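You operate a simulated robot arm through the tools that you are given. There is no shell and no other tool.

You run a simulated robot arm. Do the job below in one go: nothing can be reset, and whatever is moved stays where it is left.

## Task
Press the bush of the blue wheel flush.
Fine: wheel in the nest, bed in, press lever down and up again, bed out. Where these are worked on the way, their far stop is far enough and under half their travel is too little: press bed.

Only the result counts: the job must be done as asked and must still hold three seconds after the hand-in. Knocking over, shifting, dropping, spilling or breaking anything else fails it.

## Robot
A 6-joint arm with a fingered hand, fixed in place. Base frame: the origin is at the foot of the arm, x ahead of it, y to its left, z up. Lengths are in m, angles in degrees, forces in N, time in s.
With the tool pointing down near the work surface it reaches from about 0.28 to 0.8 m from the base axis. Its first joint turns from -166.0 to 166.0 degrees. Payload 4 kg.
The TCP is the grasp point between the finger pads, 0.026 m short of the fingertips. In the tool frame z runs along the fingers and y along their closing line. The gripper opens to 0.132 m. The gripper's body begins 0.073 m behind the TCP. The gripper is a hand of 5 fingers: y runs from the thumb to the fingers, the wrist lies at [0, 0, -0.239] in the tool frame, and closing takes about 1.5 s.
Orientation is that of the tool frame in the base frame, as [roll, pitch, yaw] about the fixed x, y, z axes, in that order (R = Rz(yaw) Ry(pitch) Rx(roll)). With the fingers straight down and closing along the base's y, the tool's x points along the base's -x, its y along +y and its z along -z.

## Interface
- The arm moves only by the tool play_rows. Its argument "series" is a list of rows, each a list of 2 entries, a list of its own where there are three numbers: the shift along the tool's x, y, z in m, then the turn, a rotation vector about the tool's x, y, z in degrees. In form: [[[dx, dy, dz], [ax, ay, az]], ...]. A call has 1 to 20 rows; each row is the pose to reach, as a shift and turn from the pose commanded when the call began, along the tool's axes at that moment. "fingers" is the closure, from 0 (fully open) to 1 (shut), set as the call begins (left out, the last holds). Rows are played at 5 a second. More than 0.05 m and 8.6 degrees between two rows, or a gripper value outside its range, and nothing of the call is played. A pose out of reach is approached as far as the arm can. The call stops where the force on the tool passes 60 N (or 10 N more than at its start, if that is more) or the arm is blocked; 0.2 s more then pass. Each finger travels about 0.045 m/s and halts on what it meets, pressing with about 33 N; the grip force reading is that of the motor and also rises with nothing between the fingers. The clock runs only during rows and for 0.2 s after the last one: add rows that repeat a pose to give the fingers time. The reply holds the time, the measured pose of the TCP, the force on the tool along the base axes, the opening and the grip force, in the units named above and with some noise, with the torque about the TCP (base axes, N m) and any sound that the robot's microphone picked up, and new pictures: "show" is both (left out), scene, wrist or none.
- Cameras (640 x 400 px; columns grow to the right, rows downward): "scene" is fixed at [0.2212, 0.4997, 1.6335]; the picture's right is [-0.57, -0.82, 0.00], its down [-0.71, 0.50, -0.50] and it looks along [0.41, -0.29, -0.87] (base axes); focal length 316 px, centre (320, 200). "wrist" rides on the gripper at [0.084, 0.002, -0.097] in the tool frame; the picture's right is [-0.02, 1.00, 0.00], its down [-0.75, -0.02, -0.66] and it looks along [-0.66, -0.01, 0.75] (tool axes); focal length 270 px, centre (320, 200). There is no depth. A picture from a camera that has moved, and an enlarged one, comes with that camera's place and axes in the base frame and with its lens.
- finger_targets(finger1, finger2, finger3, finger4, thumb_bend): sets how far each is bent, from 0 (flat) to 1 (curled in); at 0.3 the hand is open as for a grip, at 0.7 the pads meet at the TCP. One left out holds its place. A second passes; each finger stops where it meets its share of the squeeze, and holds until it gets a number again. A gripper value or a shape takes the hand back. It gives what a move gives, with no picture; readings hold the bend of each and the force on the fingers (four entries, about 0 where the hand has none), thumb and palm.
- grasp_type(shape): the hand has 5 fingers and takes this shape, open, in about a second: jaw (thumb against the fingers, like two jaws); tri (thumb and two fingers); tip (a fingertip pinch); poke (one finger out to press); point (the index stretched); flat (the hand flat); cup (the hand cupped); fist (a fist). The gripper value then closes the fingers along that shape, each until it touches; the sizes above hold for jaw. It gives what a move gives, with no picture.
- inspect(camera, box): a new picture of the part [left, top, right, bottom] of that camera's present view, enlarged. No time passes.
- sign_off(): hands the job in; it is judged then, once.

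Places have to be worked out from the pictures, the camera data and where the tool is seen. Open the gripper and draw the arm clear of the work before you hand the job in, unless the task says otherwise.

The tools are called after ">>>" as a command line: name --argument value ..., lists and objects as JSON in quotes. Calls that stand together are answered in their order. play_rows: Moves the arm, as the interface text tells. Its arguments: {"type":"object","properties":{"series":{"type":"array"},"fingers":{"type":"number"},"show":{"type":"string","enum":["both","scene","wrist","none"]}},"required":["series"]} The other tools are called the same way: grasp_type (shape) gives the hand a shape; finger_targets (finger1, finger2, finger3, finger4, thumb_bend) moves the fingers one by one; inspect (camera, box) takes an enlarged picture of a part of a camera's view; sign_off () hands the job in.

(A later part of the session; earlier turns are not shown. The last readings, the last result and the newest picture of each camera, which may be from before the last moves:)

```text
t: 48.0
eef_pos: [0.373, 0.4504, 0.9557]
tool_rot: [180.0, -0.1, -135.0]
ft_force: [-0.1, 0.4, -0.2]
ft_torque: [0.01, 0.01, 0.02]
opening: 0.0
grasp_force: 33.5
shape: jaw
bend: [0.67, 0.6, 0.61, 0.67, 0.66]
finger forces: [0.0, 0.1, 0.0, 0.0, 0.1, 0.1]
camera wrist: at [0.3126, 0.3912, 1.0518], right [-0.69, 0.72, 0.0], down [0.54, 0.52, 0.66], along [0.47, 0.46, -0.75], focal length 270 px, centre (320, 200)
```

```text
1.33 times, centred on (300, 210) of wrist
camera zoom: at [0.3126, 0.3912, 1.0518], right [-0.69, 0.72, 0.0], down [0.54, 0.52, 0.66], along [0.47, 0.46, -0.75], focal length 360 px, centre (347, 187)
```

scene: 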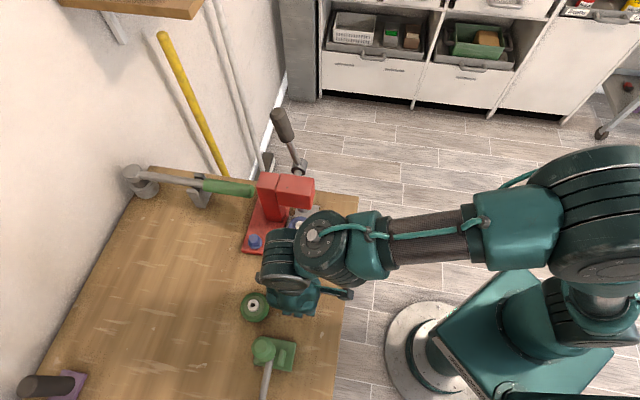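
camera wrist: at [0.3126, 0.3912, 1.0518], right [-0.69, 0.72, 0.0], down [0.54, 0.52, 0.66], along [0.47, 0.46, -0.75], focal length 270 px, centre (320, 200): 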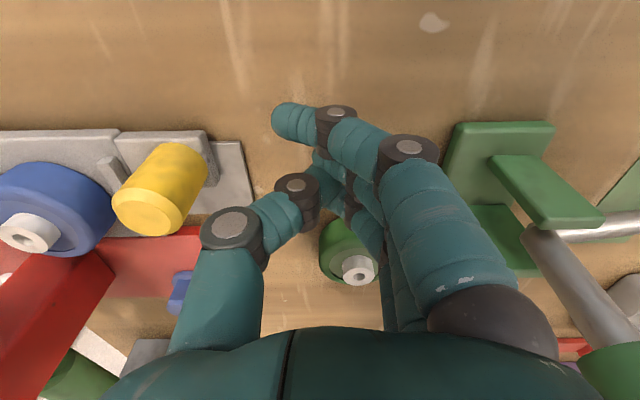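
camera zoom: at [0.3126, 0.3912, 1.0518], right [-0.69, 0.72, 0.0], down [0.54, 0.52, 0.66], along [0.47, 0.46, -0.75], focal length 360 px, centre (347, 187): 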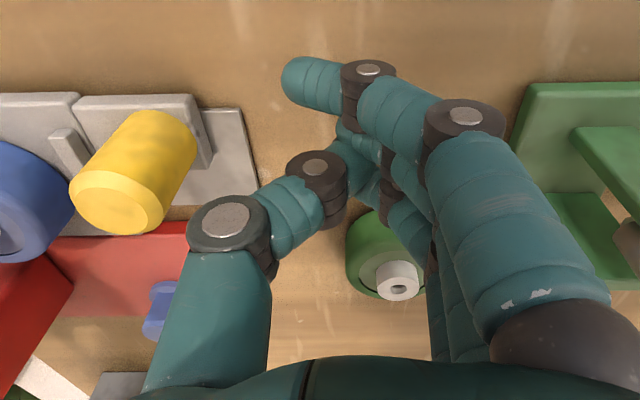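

I lower 1 cm more for a solid contact height, then push in steps toward the press.

>>> play_rows --series '[[[0, 0, 0.006], [0, 0, 0]], [[0, 0, 0.011], [0, 0, 0]], [[0, -0.01, 0.011], [0, 0, 0]], [[0, -0.02, 0.011], [0, 0, 0]], [[0, -0.03, 0.011], [0, 0, 0]], [[0, -0.04, 0.011], [0, 0, 0]], [[0, -0.04, 0.011], [0, 0, 0]]]'

>>> inspect --camera "wrist" --box '[100, 60, 500, 360]'

```text
t: 49.6
eef_pos: [0.4012, 0.4219, 0.9456]
tool_rot: [180.0, 0.1, -135.0]
ft_force: [-1.4, 1.0, 4.8]
ft_torque: [-0.13, -0.18, -0.01]
opening: 0.0004
grasp_force: 32.6
shape: jaw
bend: [0.67, 0.6, 0.61, 0.67, 0.66]
finger forces: [0.0, 0.0, 0.1, 0.0, 4.2, 0.1]
camera wrist: at [0.3406, 0.3631, 1.0408], right [-0.69, 0.72, 0.0], down [0.54, 0.52, 0.66], along [0.47, 0.46, -0.75], focal length 270 px, centre (320, 200)
```

scene: 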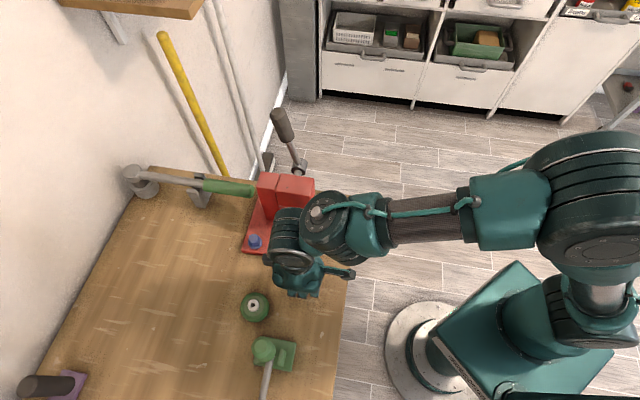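
wrist: 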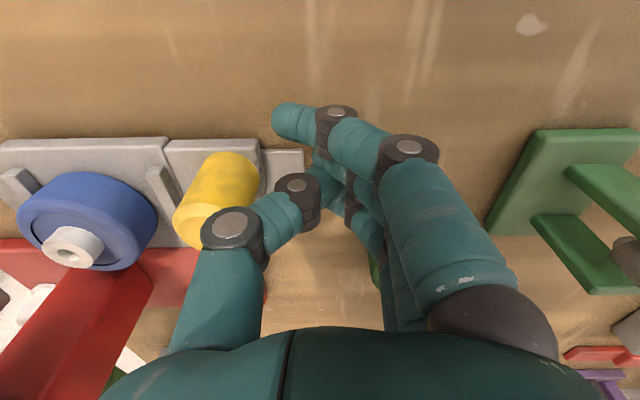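

```text
1.33 times, centred on (300, 210) of wrist
camera zoom: at [0.3406, 0.3631, 1.0408], right [-0.69, 0.72, 0.0], down [0.54, 0.52, 0.66], along [0.47, 0.46, -0.75], focal length 360 px, centre (347, 187)
```

zoom: 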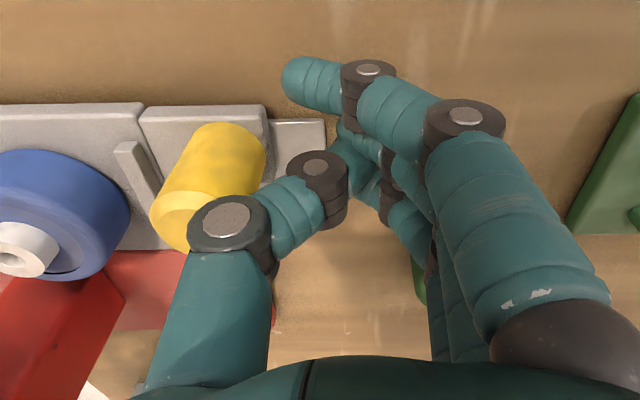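

The contact pushes slightly upward because the knuckle sits on the knob's chamfer. I back off, tilt the hand so the thumb is lower, and push again.

>>> play_rows --series '[[[0, 0.012, 0], [0, 0, 0]], [[0, 0.014, 0], [-5, 0, 0]], [[0, 0.014, 0], [-10, 0, 0]], [[0, 0.007, 0], [-10, 0, 0]], [[0, 0.0, 0], [-10, 0, 0]], [[0, -0.007, 0], [-10, 0, 0]], [[0, -0.014, 0], [-10, 0, 0]], [[0, -0.014, 0], [-10, 0, 0]]]'

>>> inspect --camera "wrist" --box '[100, 60, 500, 360]'

```text
t: 51.4
eef_pos: [0.4122, 0.4123, 0.9449]
tool_rot: [169.9, 0.0, -135.0]
ft_force: [-1.8, 0.2, 2.5]
ft_torque: [-0.04, -0.05, -0.02]
opening: 0.0001
grasp_force: 33.0
shape: jaw
bend: [0.67, 0.6, 0.61, 0.67, 0.66]
finger forces: [0.1, 0.0, 0.0, 0.0, 2.2, 0.0]
camera wrist: at [0.3628, 0.3409, 1.04], right [-0.68, 0.71, 0.17], down [0.62, 0.44, 0.65], along [0.38, 0.55, -0.74], focal length 270 px, centre (320, 200)
```

scene: 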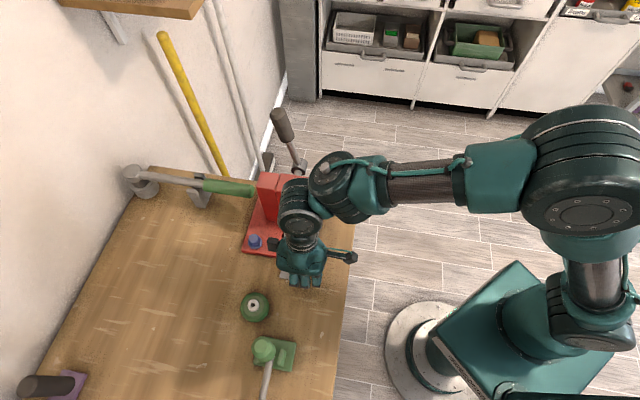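
wrist: 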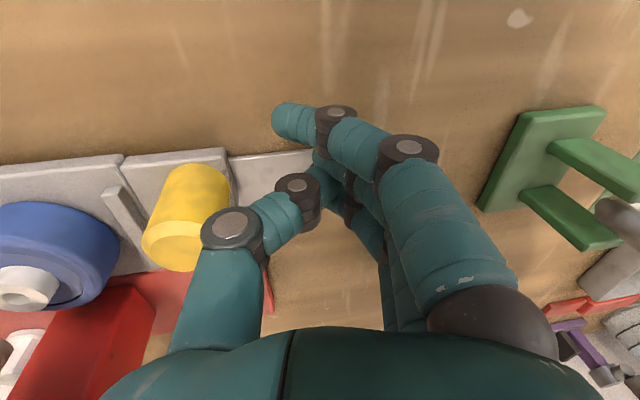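

```text
1.33 times, centred on (300, 210) of wrist
camera zoom: at [0.3628, 0.3409, 1.04], right [-0.68, 0.71, 0.17], down [0.62, 0.44, 0.65], along [0.38, 0.55, -0.74], focal length 360 px, centre (347, 187)
```

zoom: 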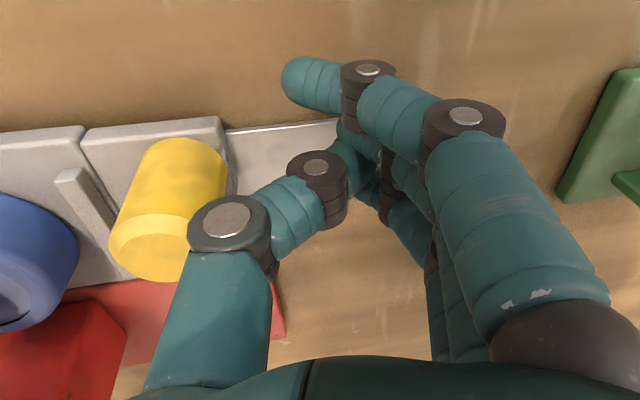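

The bed is following. I continue to the far stop in 5 mm steps.

>>> play_rows --series '[[[0, -0.0049, -0.0009], [0, 0, 0]], [[0, -0.0098, -0.0017], [0, 0, 0]], [[0, -0.0148, -0.0026], [0, 0, 0]], [[0, -0.0197, -0.0035], [0, 0, 0]], [[0, -0.0197, -0.0035], [0, 0, 0]]]'

>>> inspect --camera "wrist" --box '[0, 60, 400, 360]'

>>> inspect --camera "scene" --box '[230, 160, 370, 300]'

```text
t: 52.6
eef_pos: [0.4249, 0.3995, 0.9456]
tool_rot: [169.9, 0.1, -134.8]
ft_force: [-29.7, 21.1, 18.7]
ft_torque: [-0.8, -0.94, -0.18]
opening: 0.0001
grasp_force: 32.8
shape: jaw
bend: [0.67, 0.6, 0.61, 0.67, 0.64]
finger forces: [0.0, 0.0, 0.0, 0.0, 37.9, 0.0]
camera wrist: at [0.3756, 0.3274, 1.0409], right [-0.68, 0.71, 0.17], down [0.62, 0.44, 0.65], along [0.38, 0.55, -0.74], focal length 270 px, centre (320, 200)
```

scene: 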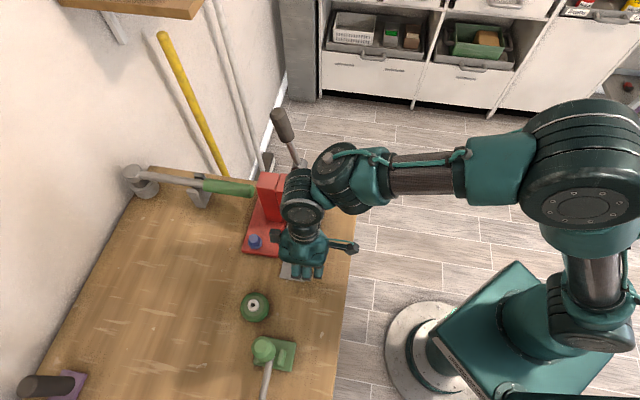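
wrist: 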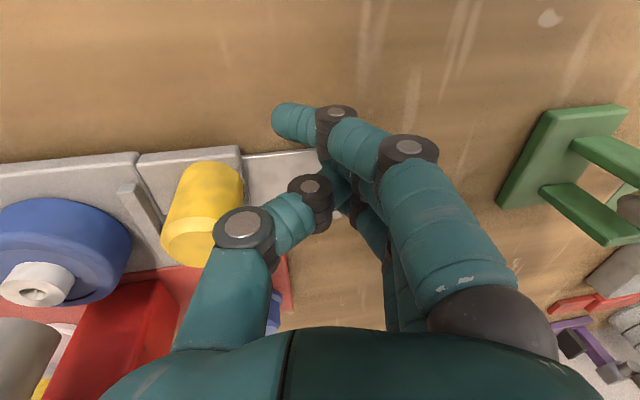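

```text
1.33 times, centred on (200, 210) of wrist
camera zoom: at [0.3756, 0.3274, 1.0409], right [-0.68, 0.71, 0.17], down [0.62, 0.44, 0.65], along [0.38, 0.55, -0.74], focal length 360 px, centre (480, 187)
```

zoom: 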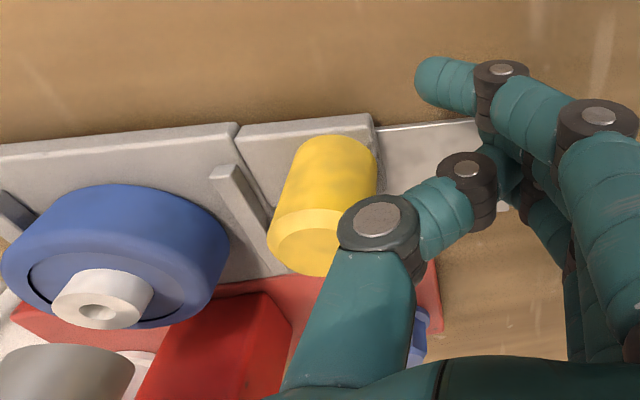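

```text
2.86 times, centred on (300, 230) of scene
camera zoom: at [0.2212, 0.4997, 1.6335], right [-0.57, -0.82, 0.0], down [-0.71, 0.5, -0.5], along [0.41, -0.29, -0.87], focal length 904 px, centre (377, 114)
```

zoom: 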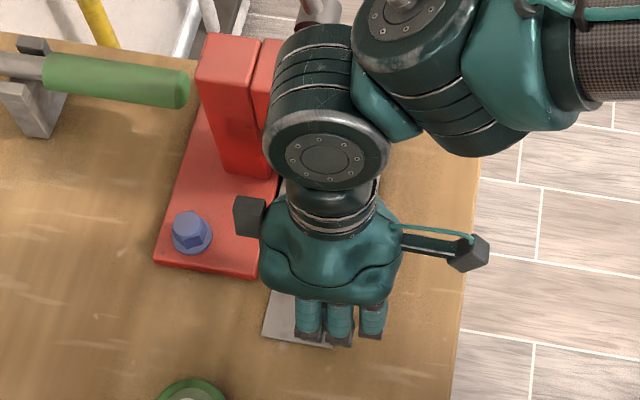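

The force rose to about 36 N and the knob is at q≈0.076, so about 12 cm of travel: the bed is at its far stop. I back off and lift away to verify.

>>> play_rows --series '[[[0, 0.0148, 0.0026], [0, 0, 0]], [[0, 0.0345, 0.006], [0, 0, 0]], [[0, 0.0295, -0.0236], [0, 0, 0]], [[0, 0.0245, -0.053], [0, 0, 0]], [[0, 0.017, -0.095], [5, 0, 0]], [[0, 0.0095, -0.137], [10, 0, 0]], [[0, 0.0095, -0.137], [10, 0, 0]]]'

>>> inspect --camera "scene" --box '[230, 160, 370, 300]'

>>> inspect --camera "wrist" --box '[0, 0, 400, 300]'

```text
t: 54.2
eef_pos: [0.4373, 0.3879, 1.082]
tool_rot: [179.9, 0.1, -135.0]
ft_force: [-0.3, -0.6, 0.8]
ft_torque: [-0.01, -0.03, 0.02]
opening: 0.0002
grasp_force: 32.8
shape: jaw
bend: [0.67, 0.6, 0.61, 0.67, 0.66]
finger forces: [0.0, 0.1, 0.0, 0.1, 0.0, 0.0]
camera wrist: at [0.3764, 0.3281, 1.1788], right [-0.69, 0.72, 0.0], down [0.54, 0.52, 0.66], along [0.47, 0.46, -0.75], focal length 270 px, centre (320, 200)
```

scene: 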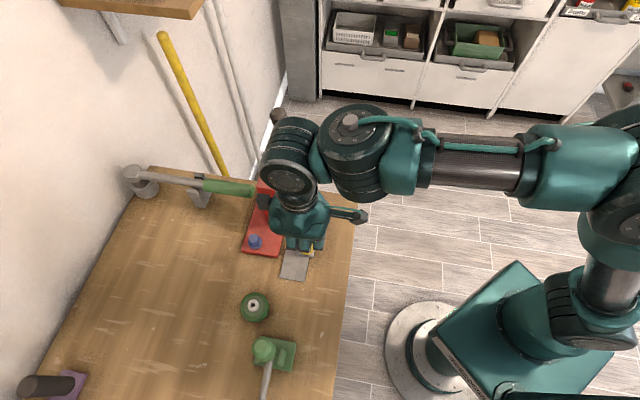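
wrist: 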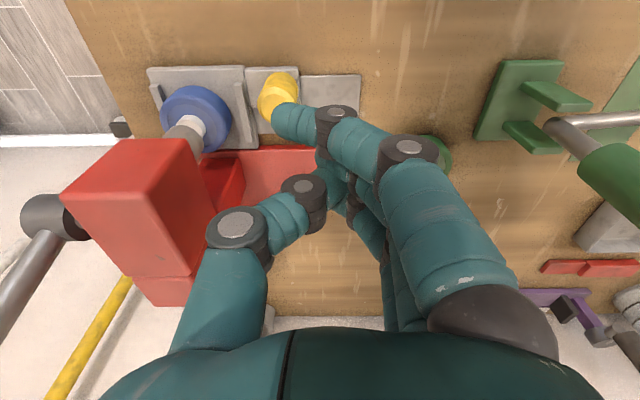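

```text
2.86 times, centred on (300, 230) of scene
camera zoom: at [0.2212, 0.4997, 1.6335], right [-0.57, -0.82, 0.0], down [-0.71, 0.5, -0.5], along [0.41, -0.29, -0.87], focal length 904 px, centre (377, 114)
```

zoom: 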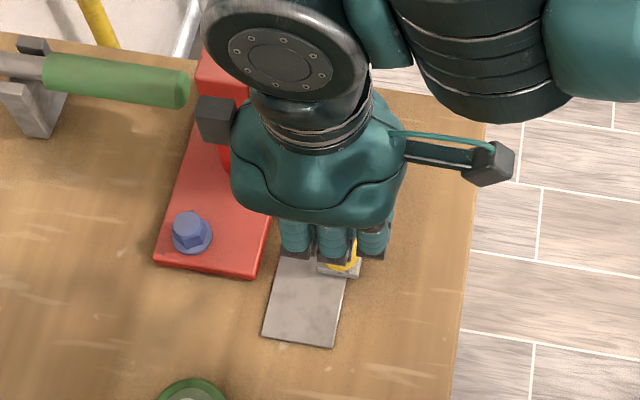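

```text
1.33 times, centred on (200, 150) of wrist
camera zoom: at [0.3764, 0.3281, 1.1788], right [-0.69, 0.72, 0.0], down [0.54, 0.52, 0.66], along [0.47, 0.46, -0.75], focal length 360 px, centre (480, 267)
```

zoom: 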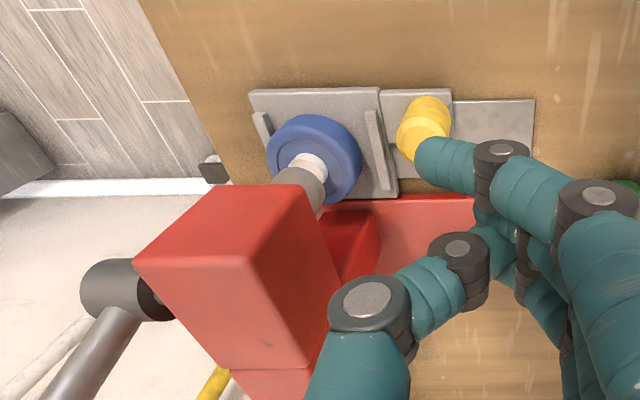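

The bush is right under the ram. Now the lever: I raise the hand, open it and move above the lever handle, turned so the closing direction lies in the lever's swing plane.

>>> play_rows --series '[[[0, 0, -0.045], [0, 0, 0]], [[0, 0, -0.09], [0, 0, 0]], [[0, 0, -0.135], [0, 0, 0]], [[0, 0, -0.18], [0, 0, 0]], [[0, 0, -0.22], [0, 0, 0]], [[0, 0, -0.22], [0, 0, 0]]]' --fingers 0.2 --show "none"

>>> play_rows --series '[[[-0.005, -0.012, 0], [0, 0, 7.5]], [[-0.01, -0.024, 0], [0, 0, 15]], [[-0.015, -0.036, 0], [0, 0, 22.5]], [[-0.02, -0.048, 0], [0, 0, 30]], [[-0.025, -0.06, 0], [0, 0, 37.5]], [[-0.03, -0.072, 0], [0, 0, 45]], [[-0.035, -0.084, 0], [0, 0, 52.5]], [[-0.04, -0.096, 0], [0, 0, 60]], [[-0.045, -0.108, 0], [0, 0, 67.5]], [[-0.05, -0.12, 0], [0, 0, 75]], [[-0.055, -0.13, 0], [0, 0, 82.5]], [[-0.055, -0.14, 0], [0, 0, 90]], [[-0.055, -0.14, 0], [0, 0, 90]]]'

>>> inspect --camera "wrist" --box '[200, 0, 520, 300]'

```text
t: 55.6
eef_pos: [0.4349, 0.3906, 1.3026]
tool_rot: [-180.0, 0.1, -135.0]
ft_force: [-0.2, -0.3, 0.0]
ft_torque: [0.0, 0.01, -0.02]
opening: 0.1054
grasp_force: 0.0
shape: jaw
bend: [0.59, 0.59, 0.59, 0.59, 0.55]
finger forces: [0.1, 0.0, 0.0, 0.2, 0.0, 0.0]
```

```text
t: 58.4
eef_pos: [0.5478, 0.3102, 1.275]
tool_rot: [179.9, 0.0, 134.9]
ft_force: [0.1, 0.0, -0.4]
ft_torque: [0.0, -0.02, 0.02]
opening: 0.1052
grasp_force: 0.0
shape: jaw
bend: [0.59, 0.59, 0.59, 0.59, 0.55]
finger forces: [0.0, 0.0, 0.1, 0.1, 0.1, 0.0]
out of reach, approached as far as the arm can: row 3, 4, 5, 6, 7, 8, 9, 10, 11, 12, 13
camera wrist: at [0.4897, 0.3711, 1.3711], right [0.72, 0.69, 0.0], down [0.52, -0.54, 0.66], along [0.46, -0.47, -0.75], focal length 270 px, centre (320, 200)
```

scene: 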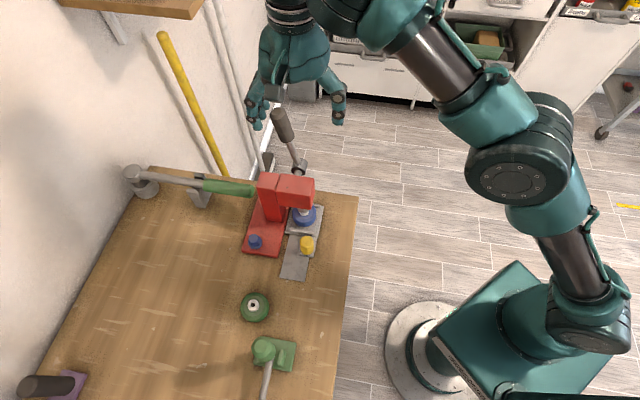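
wrist: 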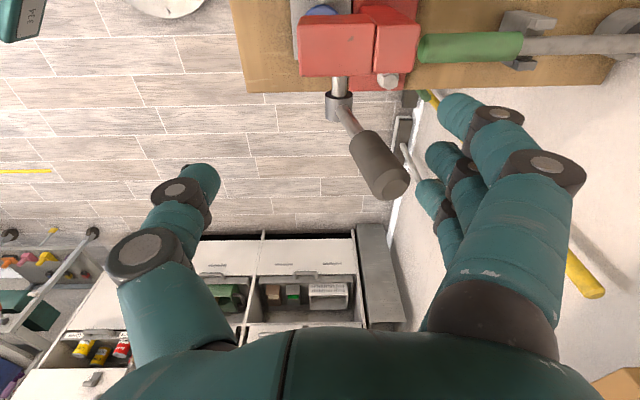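

```text
1.33 times, centred on (360, 150) of wrist
camera zoom: at [0.4897, 0.3711, 1.3711], right [0.72, 0.69, 0.0], down [0.52, -0.54, 0.66], along [0.46, -0.47, -0.75], focal length 360 px, centre (267, 267)
```

zoom: 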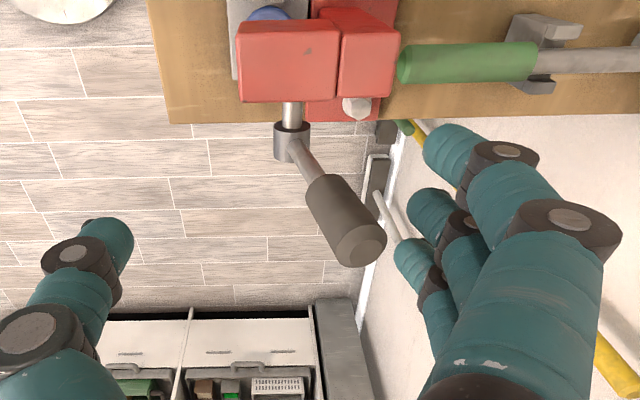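

At that height with the tool straight down the arm reaches its limit, so I'll use a lower, slightly tilted approach and slide in sideways along the slide direction. First I go to a safe reachable pose with a 15° tilt.

>>> play_rows --series '[[[0.013, -0.012, 0.026], [-4, 0, 0]], [[0.026, -0.024, 0.052], [-8, 0, 0]], [[0.04, -0.036, 0.078], [-12, 0, 0]], [[0.053, -0.048, 0.1026], [-15, 0, 0]], [[0.053, -0.048, 0.1026], [-15, 0, 0]]]'

```text
t: 59.6
eef_pos: [0.5137, 0.3411, 1.233]
tool_rot: [165.2, 0.0, 135.0]
ft_force: [-0.1, -0.4, 0.0]
ft_torque: [0.03, 0.0, 0.0]
opening: 0.1054
grasp_force: 0.1
shape: jaw
bend: [0.59, 0.59, 0.59, 0.59, 0.55]
finger forces: [0.0, 0.1, 0.0, 0.0, 0.0, 0.0]
out of reach, approached as far as the arm can: row 2, 3, 4, 5
camera wrist: at [0.4381, 0.3846, 1.327], right [0.7, 0.67, 0.26], down [0.4, -0.66, 0.63], along [0.59, -0.34, -0.73], focal length 270 px, centre (320, 200)
```

scene: 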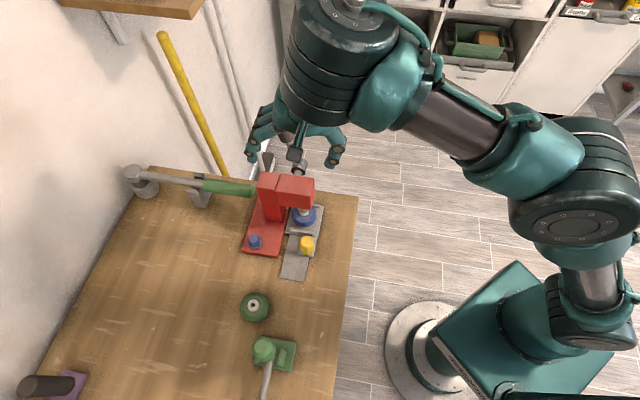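
wrist: 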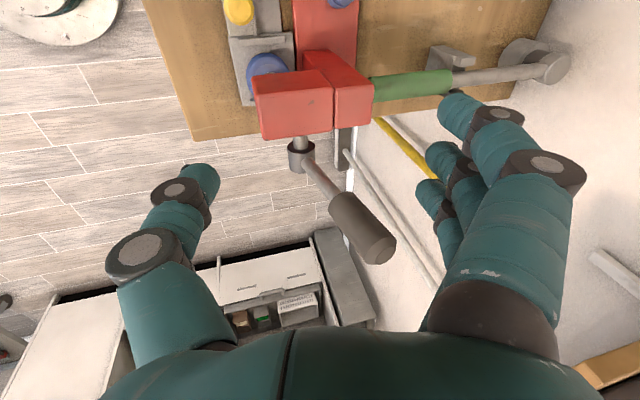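

The pose reply shows the arm stopped short. I hold once to see whether it settles and whether the pose counts as reachable.

>>> play_rows --series '[[[0, 0, 0], [0, 0, 0]], [[0, 0, 0], [0, 0, 0]], [[0, 0, 0], [0, 0, 0]]]' --show "none"

```text
t: 60.4
eef_pos: [0.5152, 0.342, 1.2336]
tool_rot: [165.2, 0.0, 135.0]
ft_force: [0.8, 0.2, 0.0]
ft_torque: [0.0, -0.01, 0.0]
opening: 0.1055
grasp_force: 0.0
shape: jaw
bend: [0.59, 0.59, 0.59, 0.59, 0.55]
finger forces: [0.0, 0.0, 0.0, 0.1, 0.0, 0.0]
```

The hold pose is accepted. I try a small pure move down and towards the robot in this orientation to learn what limits it.

>>> play_rows --series '[[[0, 0.0026, 0.0097], [0, 0, 0]], [[0, 0.0052, 0.0193], [0, 0, 0]], [[0, 0.0078, 0.029], [0, 0, 0]], [[0, 0.0078, 0.029], [0, 0, 0]]]' --show "none"

```text
t: 61.4
eef_pos: [0.531, 0.3588, 1.2148]
tool_rot: [165.2, 0.0, 135.0]
ft_force: [0.2, 0.1, -0.6]
ft_torque: [0.0, -0.02, 0.02]
opening: 0.1055
grasp_force: 0.2
shape: jaw
bend: [0.59, 0.59, 0.59, 0.59, 0.55]
finger forces: [0.0, 0.0, 0.0, 0.0, 0.0, 0.0]
out of reach, approached as far as the arm can: row 1, 2, 3, 4
```

With an outward tilt the wrist limits the arm, so I return to a vertical tool and go to a pose beside the lever at handle height.

>>> play_rows --series '[[[0, 0, 0], [5, 0, 0]], [[0, 0, 0], [10, 0, 0]], [[0, 0, 0], [15, 0, 0]], [[-0.004, 0.007, 0.017], [15, 0, 0]], [[-0.008, 0.0144, 0.035], [15, 0, 0]], [[-0.008, 0.0144, 0.035], [15, 0, 0]]]'

```text
t: 62.8
eef_pos: [0.5523, 0.3686, 1.185]
tool_rot: [-179.9, 0.0, 135.1]
ft_force: [0.1, -0.4, -0.4]
ft_torque: [0.0, -0.03, 0.01]
opening: 0.1054
grasp_force: 0.0
shape: jaw
bend: [0.59, 0.59, 0.59, 0.59, 0.55]
finger forces: [0.0, 0.0, 0.0, 0.1, 0.0, 0.0]
camera wrist: at [0.4949, 0.4287, 1.2819], right [0.72, 0.69, 0.0], down [0.52, -0.54, 0.66], along [0.46, -0.47, -0.75], focal length 270 px, centre (320, 200)
```

scene: 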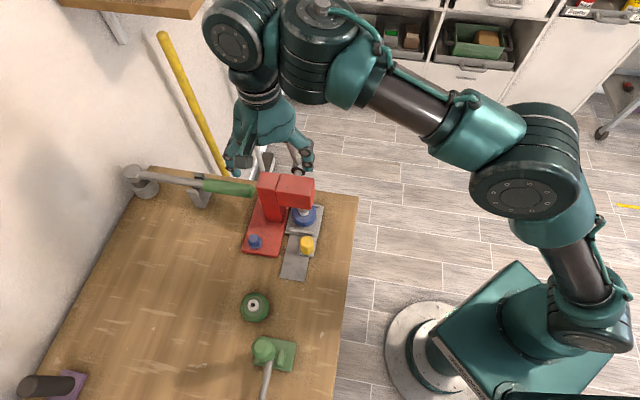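
wrist: 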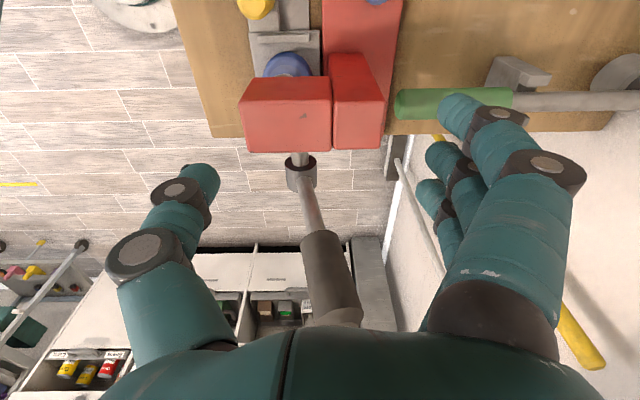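

This works, and the lever handle lies between thumb and fingers, ahead along the slide direction. I slide the hand over it.

>>> play_rows --series '[[[-0.017, 0.002, 0.004], [0, 0, 0]], [[-0.034, 0.004, 0.008], [0, 0, 0]], [[-0.051, 0.004, 0.01], [0, 0, 0]], [[-0.068, 0.004, 0.01], [0, 0, 0]], [[-0.082, 0.004, 0.01], [0, 0, 0]], [[-0.082, 0.004, 0.01], [0, 0, 0]]]'

>>> inspect --camera "wrist" --box '[160, 60, 480, 360]'

>>> inspect --camera "scene" --box '[210, 60, 370, 200]'

```text
t: 64.2
eef_pos: [0.6122, 0.3123, 1.1736]
tool_rot: [179.9, 0.0, 135.0]
ft_force: [-0.5, 0.3, 0.4]
ft_torque: [0.02, 0.0, -0.01]
opening: 0.1054
grasp_force: 0.1
shape: jaw
bend: [0.59, 0.59, 0.59, 0.59, 0.55]
finger forces: [0.1, 0.0, 0.0, 0.0, 0.0, 0.0]
camera wrist: at [0.5555, 0.3728, 1.2705], right [0.72, 0.69, 0.0], down [0.52, -0.54, 0.66], along [0.46, -0.47, -0.75], focal length 270 px, centre (320, 200)
```

scene: 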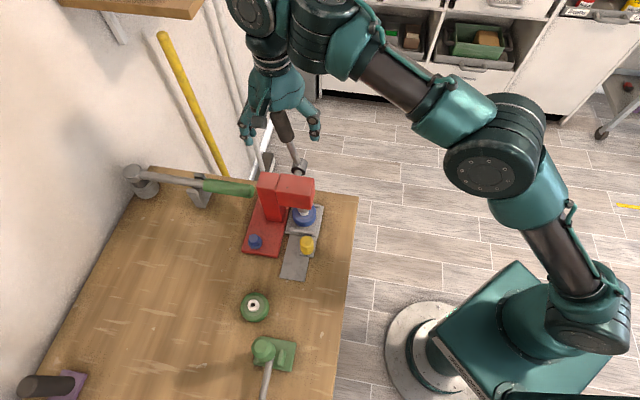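
wrist: 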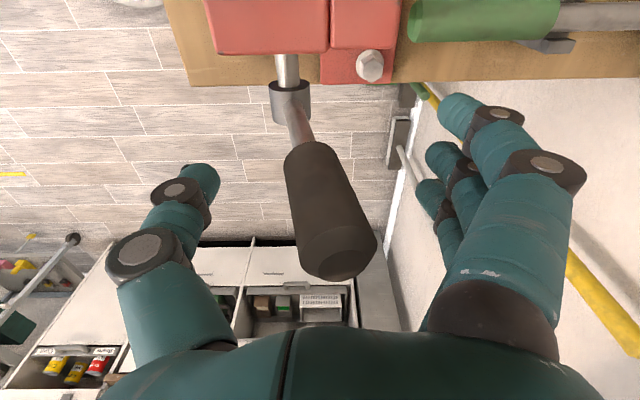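

```text
1.33 times, centred on (320, 210) of wrist
camera zoom: at [0.5555, 0.3728, 1.2705], right [0.72, 0.69, 0.0], down [0.52, -0.54, 0.66], along [0.46, -0.47, -0.75], focal length 360 px, centre (320, 187)
```

zoom: 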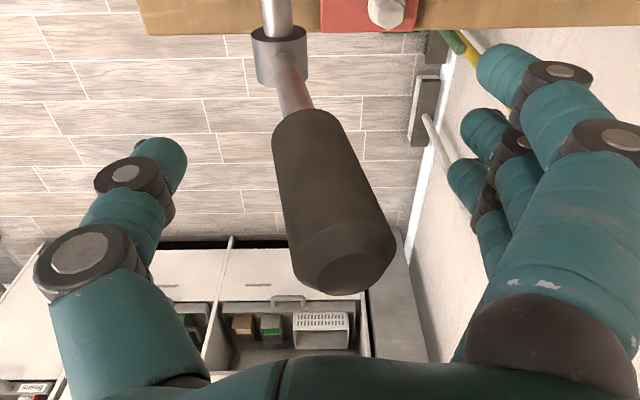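

```text
2.86 times, centred on (290, 130) of scene
camera zoom: at [0.2212, 0.4997, 1.6335], right [-0.57, -0.82, 0.0], down [-0.71, 0.5, -0.5], along [0.41, -0.29, -0.87], focal length 904 px, centre (406, 400)
```

zoom: 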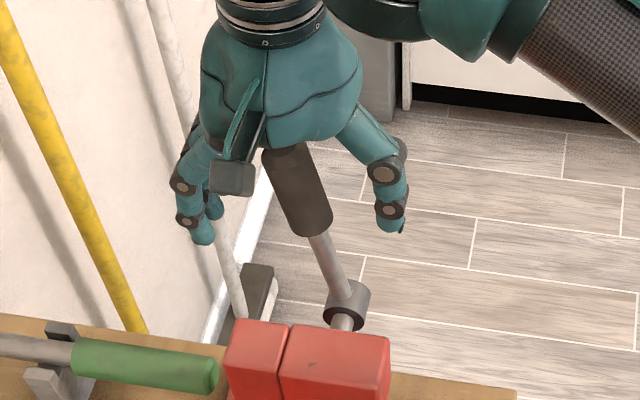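

The handle is centred between thumb and fingers. I close the hand on it.

>>> play_rows --series '[[[-0.004, 0.002, 0], [0, 0, 0]], [[-0.004, 0.002, 0], [0, 0, 0]], [[-0.004, 0.002, 0], [0, 0, 0]], [[-0.004, 0.002, 0], [0, 0, 0]], [[-0.004, 0.002, 0], [0, 0, 0]], [[-0.004, 0.002, 0], [0, 0, 0]], [[-0.004, 0.002, 0], [0, 0, 0]], [[-0.004, 0.002, 0], [0, 0, 0]]]' --fingers 1.0

>>> inspect --camera "wrist" --box '[160, 60, 480, 360]'

```text
t: 66.0
eef_pos: [0.6168, 0.311, 1.175]
tool_rot: [-179.9, 0.0, 135.0]
ft_force: [-8.6, -7.8, -1.9]
ft_torque: [-0.16, 0.13, 0.04]
opening: 0.0153
grasp_force: 33.0
shape: jaw
bend: [0.67, 0.72, 0.71, 0.67, 0.7]
finger forces: [0.0, 9.0, 7.6, 0.0, 28.0, 0.1]
camera wrist: at [0.5592, 0.3711, 1.271], right [0.72, 0.69, 0.0], down [0.52, -0.54, 0.66], along [0.45, -0.48, -0.75], focal length 270 px, centre (320, 200)
```

scene: 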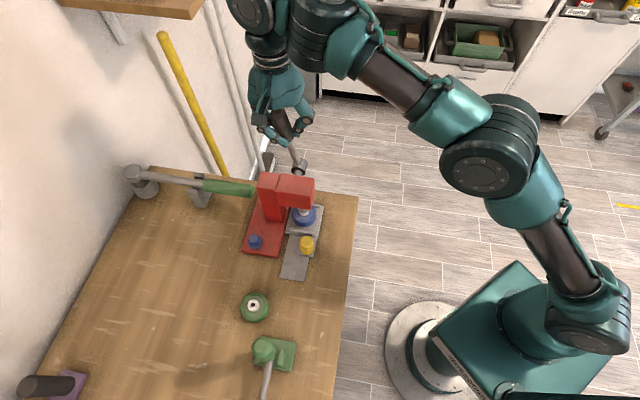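
wrist: 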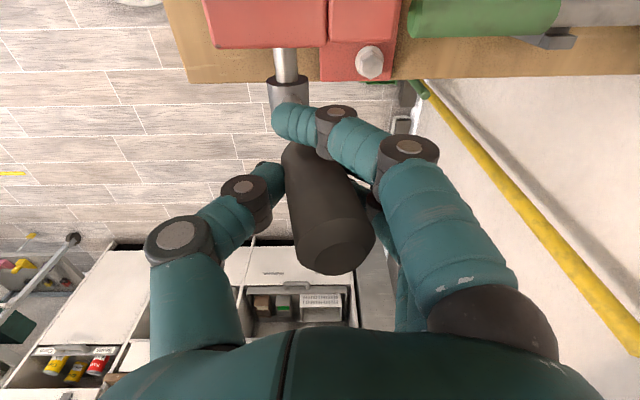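

```text
1.33 times, centred on (320, 210) of wrist
camera zoom: at [0.5592, 0.3711, 1.271], right [0.72, 0.69, 0.0], down [0.52, -0.54, 0.66], along [0.45, -0.48, -0.75], focal length 360 px, centre (320, 187)
```

zoom: 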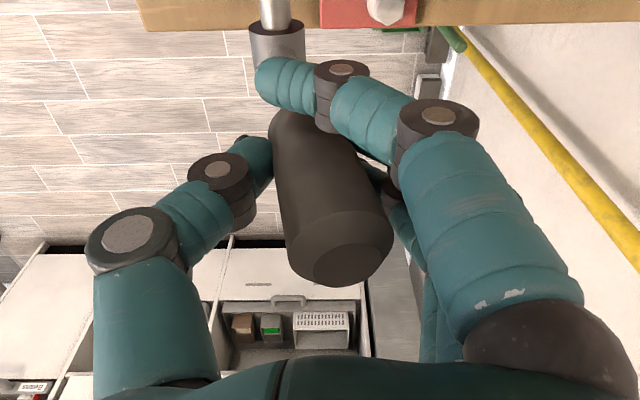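

The handle is gripped, and the reaction shows the lever resting against its stop on the wall side. So "down" is toward the robot. I start pulling along the arc.

>>> play_rows --series '[[[0, -0.012, -0.001], [0, 0, 0]], [[0, -0.023, -0.002], [0, 0, 0]], [[0, -0.037, -0.0015], [0, 0, 0]], [[0, -0.05, 0.0], [0, 0, 0]], [[0, -0.05, 0.0], [0, 0, 0]]]'

>>> inspect --camera "wrist" --box '[160, 60, 480, 360]'

>>> inspect --camera "scene" --box '[210, 60, 370, 200]'

```text
t: 67.2
eef_pos: [0.583, 0.276, 1.1744]
tool_rot: [179.9, 0.0, 135.0]
ft_force: [6.6, 9.6, 4.0]
ft_torque: [0.99, -0.93, 0.03]
opening: 0.0132
grasp_force: 33.2
shape: jaw
bend: [0.67, 0.74, 0.72, 0.67, 0.7]
finger forces: [0.0, 23.0, 16.2, 0.0, 25.2, 0.0]
camera wrist: at [0.5247, 0.3357, 1.2718], right [0.72, 0.69, 0.0], down [0.52, -0.54, 0.66], along [0.46, -0.47, -0.75], focal length 270 px, centre (320, 200)
```

scene: 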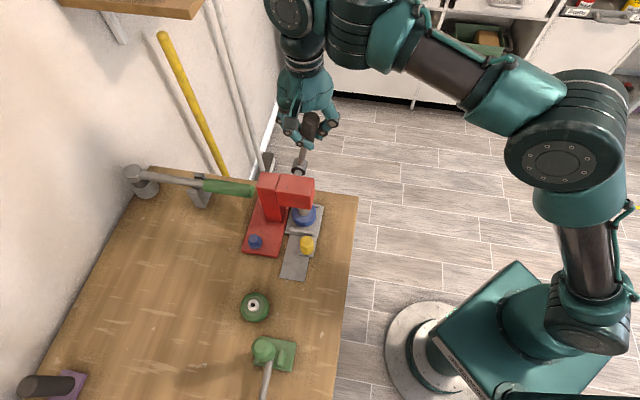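
wrist: 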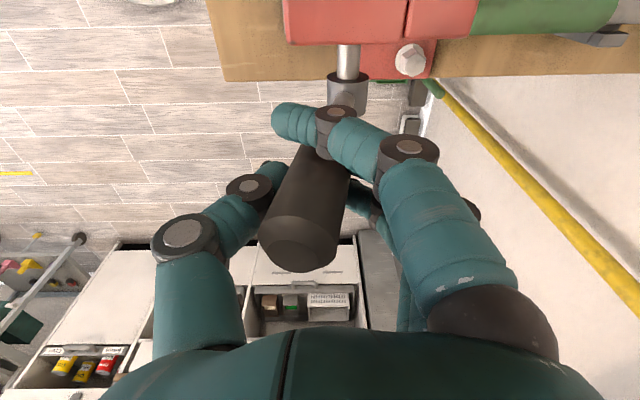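

```text
1.33 times, centred on (320, 210) of wrist
camera zoom: at [0.5247, 0.3357, 1.2718], right [0.72, 0.69, 0.0], down [0.52, -0.54, 0.66], along [0.46, -0.47, -0.75], focal length 360 px, centre (320, 187)
```

zoom: 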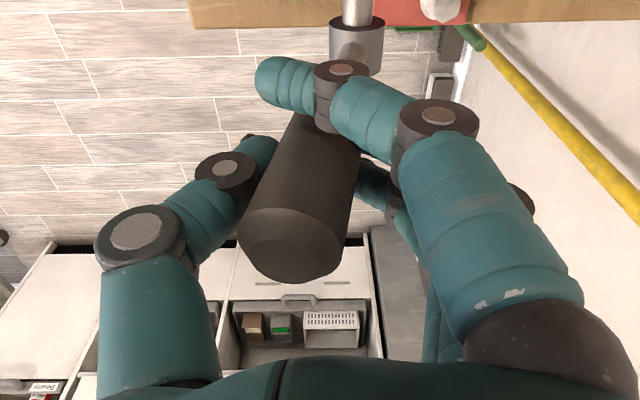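

```text
2.86 times, centred on (290, 130) of scene
camera zoom: at [0.2212, 0.4997, 1.6335], right [-0.57, -0.82, 0.0], down [-0.71, 0.5, -0.5], along [0.41, -0.29, -0.87], focal length 904 px, centre (406, 400)
```

zoom: 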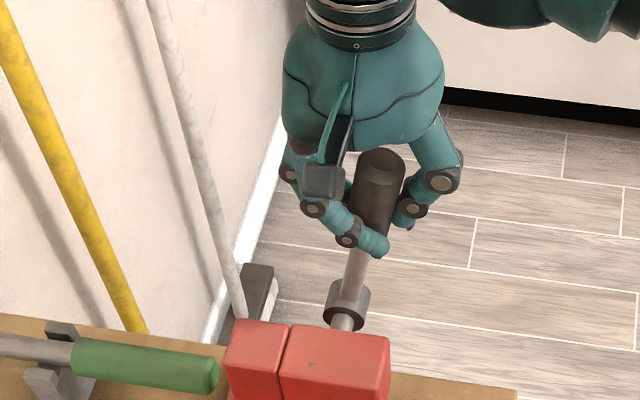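

The lever follows with about 12 N. I continue along the arc to about 30° past vertical.

>>> play_rows --series '[[[0, -0.0135, 0.003], [0, 0, 0]], [[0, -0.027, 0.0075], [0, 0, 0]], [[0, -0.04, 0.013], [0, 0, 0]], [[0, -0.0515, 0.019], [0, 0, 0]], [[0, -0.0515, 0.019], [0, 0, 0]]]'

>>> inspect --camera "wrist" --box '[160, 60, 480, 360]'

>>> inspect --camera "scene" --box '[210, 80, 370, 220]'

```text
t: 68.4
eef_pos: [0.5493, 0.2406, 1.1569]
tool_rot: [179.5, 0.1, 135.0]
ft_force: [31.7, 3.2, 21.8]
ft_torque: [2.88, -3.1, -0.16]
opening: 0.0149
grasp_force: 33.4
shape: jaw
bend: [0.67, 0.74, 0.72, 0.67, 0.74]
finger forces: [0.0, 45.1, 39.6, 0.0, 46.7, 0.0]
camera wrist: at [0.4899, 0.3, 1.2541], right [0.72, 0.69, 0.01], down [0.52, -0.55, 0.66], along [0.46, -0.47, -0.75], focal length 270 px, centre (320, 200)
```

scene: 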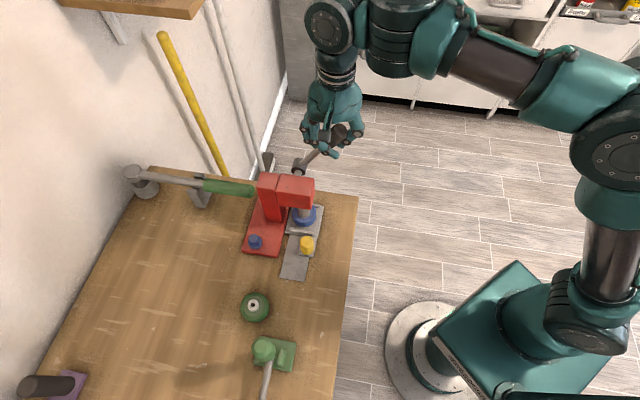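
wrist: 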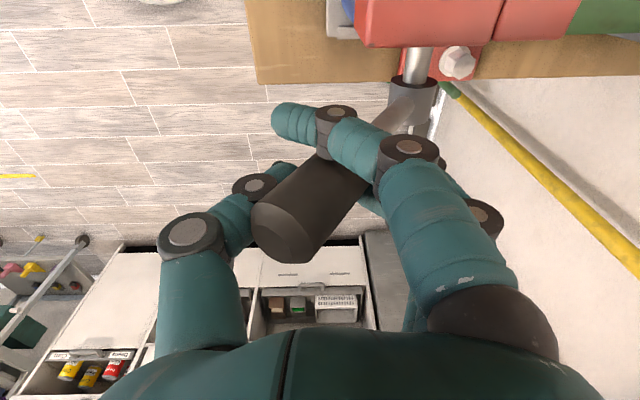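

```text
1.33 times, centred on (320, 210) of wrist
camera zoom: at [0.4899, 0.3, 1.2541], right [0.72, 0.69, 0.01], down [0.52, -0.55, 0.66], along [0.46, -0.47, -0.75], focal length 360 px, centre (320, 187)
```

zoom: 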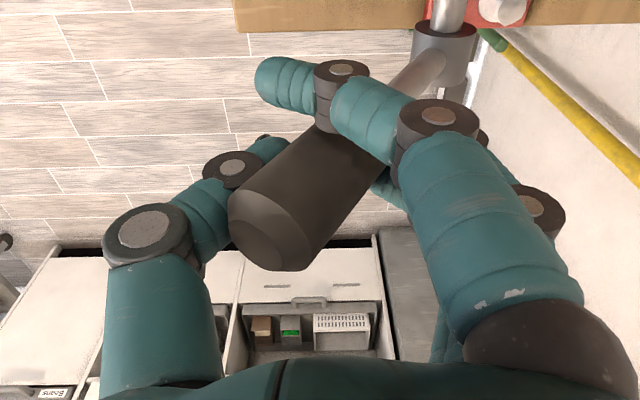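

```text
2.86 times, centred on (290, 150) of scene
camera zoom: at [0.2212, 0.4997, 1.6335], right [-0.57, -0.82, 0.0], down [-0.71, 0.5, -0.5], along [0.41, -0.29, -0.87], focal length 904 px, centre (406, 343)
```

zoom: 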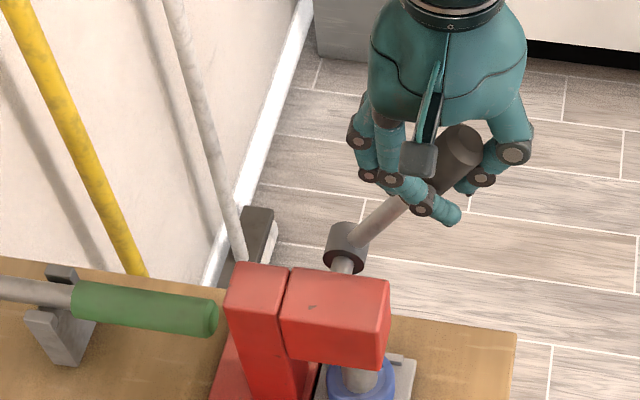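

The forces climb because the handle turns inside the grip. I open fully to release it and slide out sideways, then push the rest from above with a fist.

>>> play_rows --series '[[[0, 0.004, -0.003], [0, 0, 0]], [[0, 0.004, -0.003], [0, 0, 0]], [[0, 0.004, -0.003], [0, 0, 0]], [[0, 0.004, -0.003], [0, 0, 0]], [[0, 0.004, -0.003], [0, 0, 0]], [[0, 0.004, -0.003], [0, 0, 0]], [[0, 0.004, -0.003], [0, 0, 0]], [[0, 0.004, -0.003], [0, 0, 0]], [[0, 0.004, -0.003], [0, 0, 0]]]' --fingers 0.0

>>> inspect --camera "wrist" --box '[160, 60, 480, 360]'

>>> inspect --camera "scene" --box '[210, 80, 370, 220]'

```text
t: 70.4
eef_pos: [0.5497, 0.2428, 1.1577]
tool_rot: [180.0, 0.0, 135.0]
ft_force: [-0.2, -0.1, 0.6]
ft_torque: [-0.02, 0.02, 0.03]
opening: 0.1319
grasp_force: 0.0
shape: jaw
bend: [0.3, 0.3, 0.3, 0.3, 0.3]
finger forces: [0.0, 0.0, 0.0, 0.0, 0.0, 0.1]
camera wrist: at [0.4913, 0.3028, 1.2557], right [0.72, 0.69, 0.0], down [0.52, -0.54, 0.66], along [0.46, -0.47, -0.75], focal length 270 px, centre (320, 200)
```

scene: 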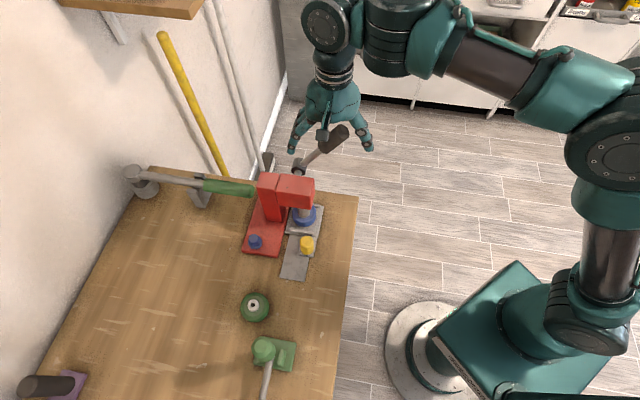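
wrist: 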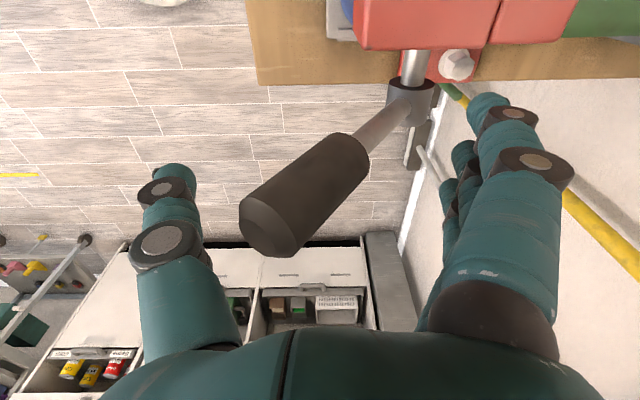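

```text
1.33 times, centred on (320, 210) of wrist
camera zoom: at [0.4913, 0.3028, 1.2557], right [0.72, 0.69, 0.0], down [0.52, -0.54, 0.66], along [0.46, -0.47, -0.75], focal length 360 px, centre (320, 187)
```

zoom: 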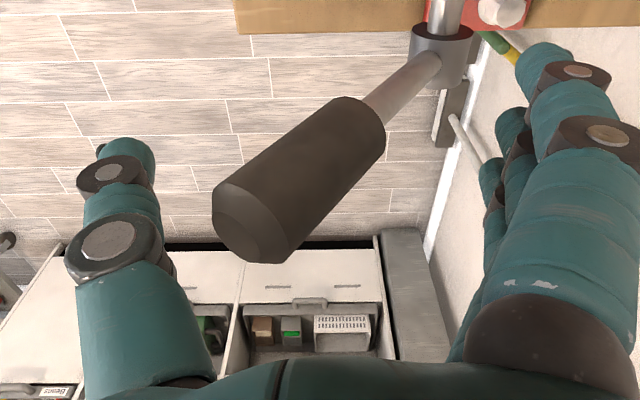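

```text
2.86 times, centred on (290, 150) of scene
camera zoom: at [0.2212, 0.4997, 1.6335], right [-0.57, -0.82, 0.0], down [-0.71, 0.5, -0.5], along [0.41, -0.29, -0.87], focal length 904 px, centre (406, 343)
```

zoom: 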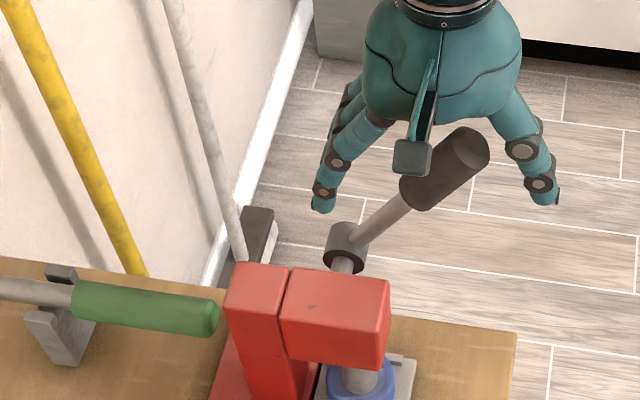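

The lever stays where I left it, about 30° past vertical. I lift the open hand straight off it, then form a fist.

>>> play_rows --series '[[[0, 0, -0.03], [0, 0, 0]], [[0, 0, -0.06], [0, 0, 0]], [[0, 0, -0.09], [0, 0, 0]], [[0, 0, -0.09], [0, 0, 0]]]' --show "none"

>>> grasp_type --shape "fist"

>>> inspect --camera "wrist" --box '[0, 0, 640, 400]'

>>> inspect --camera "scene" --box '[210, 50, 370, 190]'

```text
t: 71.4
eef_pos: [0.5489, 0.2429, 1.2485]
tool_rot: [-180.0, 0.0, 135.0]
ft_force: [-0.9, 0.1, -0.1]
ft_torque: [-0.01, 0.01, 0.01]
opening: 0.1319
grasp_force: 0.1
shape: jaw
bend: [0.3, 0.3, 0.3, 0.3, 0.3]
finger forces: [0.0, 0.0, 0.0, 0.0, 0.0, 0.0]
```

```text
t: 72.3
eef_pos: [0.5486, 0.2443, 1.249]
tool_rot: [180.0, 0.0, 135.0]
ft_force: [-0.5, 0.2, -0.2]
ft_torque: [0.03, 0.02, -0.01]
opening: 0.0
grasp_force: 0.1
shape: fist
bend: [1.0, 0.89, 0.89, 1.0, 0.54]
finger forces: [0.0, 0.0, 0.0, 0.0, 0.0, 0.0]
```

```text
1.00 times, centred on (320, 200) of wrist (not enlarged: the box is as wide or as high as the picture)
camera zoom: at [0.4899, 0.3037, 1.3451], right [0.72, 0.69, 0.0], down [0.52, -0.54, 0.66], along [0.46, -0.47, -0.75], focal length 270 px, centre (320, 200)
```

zoom: 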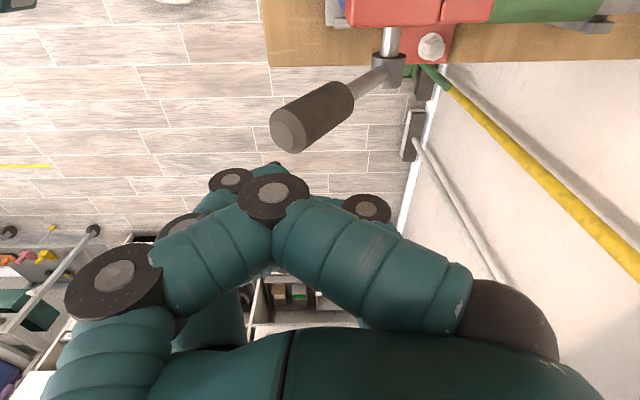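

```text
2.86 times, centred on (290, 120) of scene
camera zoom: at [0.2212, 0.4997, 1.6335], right [-0.57, -0.82, 0.0], down [-0.71, 0.5, -0.5], along [0.41, -0.29, -0.87], focal length 904 px, centre (406, 429)
```

zoom: 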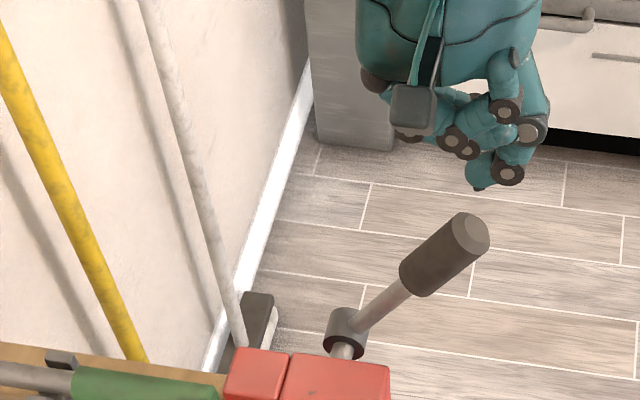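

The thumb still sticks out below the fist. I curl it in so the knuckles lead.

>>> finger_targets --finger1 1.0 --finger2 1.0 --finger3 1.0 --finger4 1.0 --thumb_bend 1.0

>>> inspect --camera "wrist" --box '[0, 0, 640, 400]'

>>> inspect --camera "scene" --box '[210, 50, 370, 190]'

```text
t: 73.3
eef_pos: [0.5484, 0.2431, 1.2488]
tool_rot: [-179.9, 0.0, 135.0]
ft_force: [0.3, 0.6, -0.1]
ft_torque: [0.0, 0.02, -0.03]
opening: 0.0402
grasp_force: 0.1
shape: fingers
bend: [1.0, 1.0, 1.0, 1.0, 0.86]
finger forces: [0.0, 0.1, 0.1, 0.1, 0.1, 0.1]
```

```text
1.00 times, centred on (320, 200) of wrist (not enlarged: the box is as wide or as high as the picture)
camera zoom: at [0.4899, 0.3037, 1.3451], right [0.72, 0.69, 0.0], down [0.52, -0.54, 0.66], along [0.46, -0.47, -0.75], focal length 270 px, centre (320, 200)
```

zoom: 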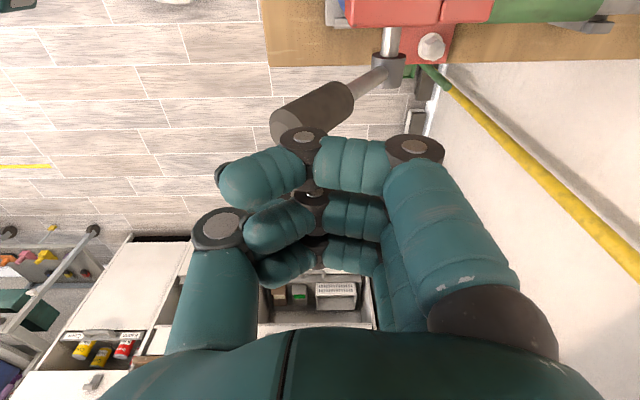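

```text
2.86 times, centred on (290, 120) of scene
camera zoom: at [0.2212, 0.4997, 1.6335], right [-0.57, -0.82, 0.0], down [-0.71, 0.5, -0.5], along [0.41, -0.29, -0.87], focal length 904 px, centre (406, 429)
```

zoom: 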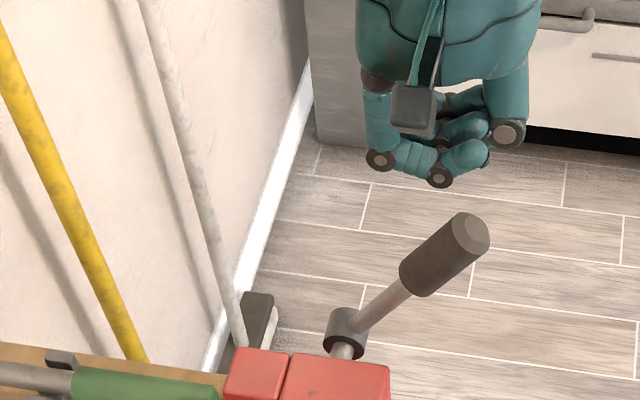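

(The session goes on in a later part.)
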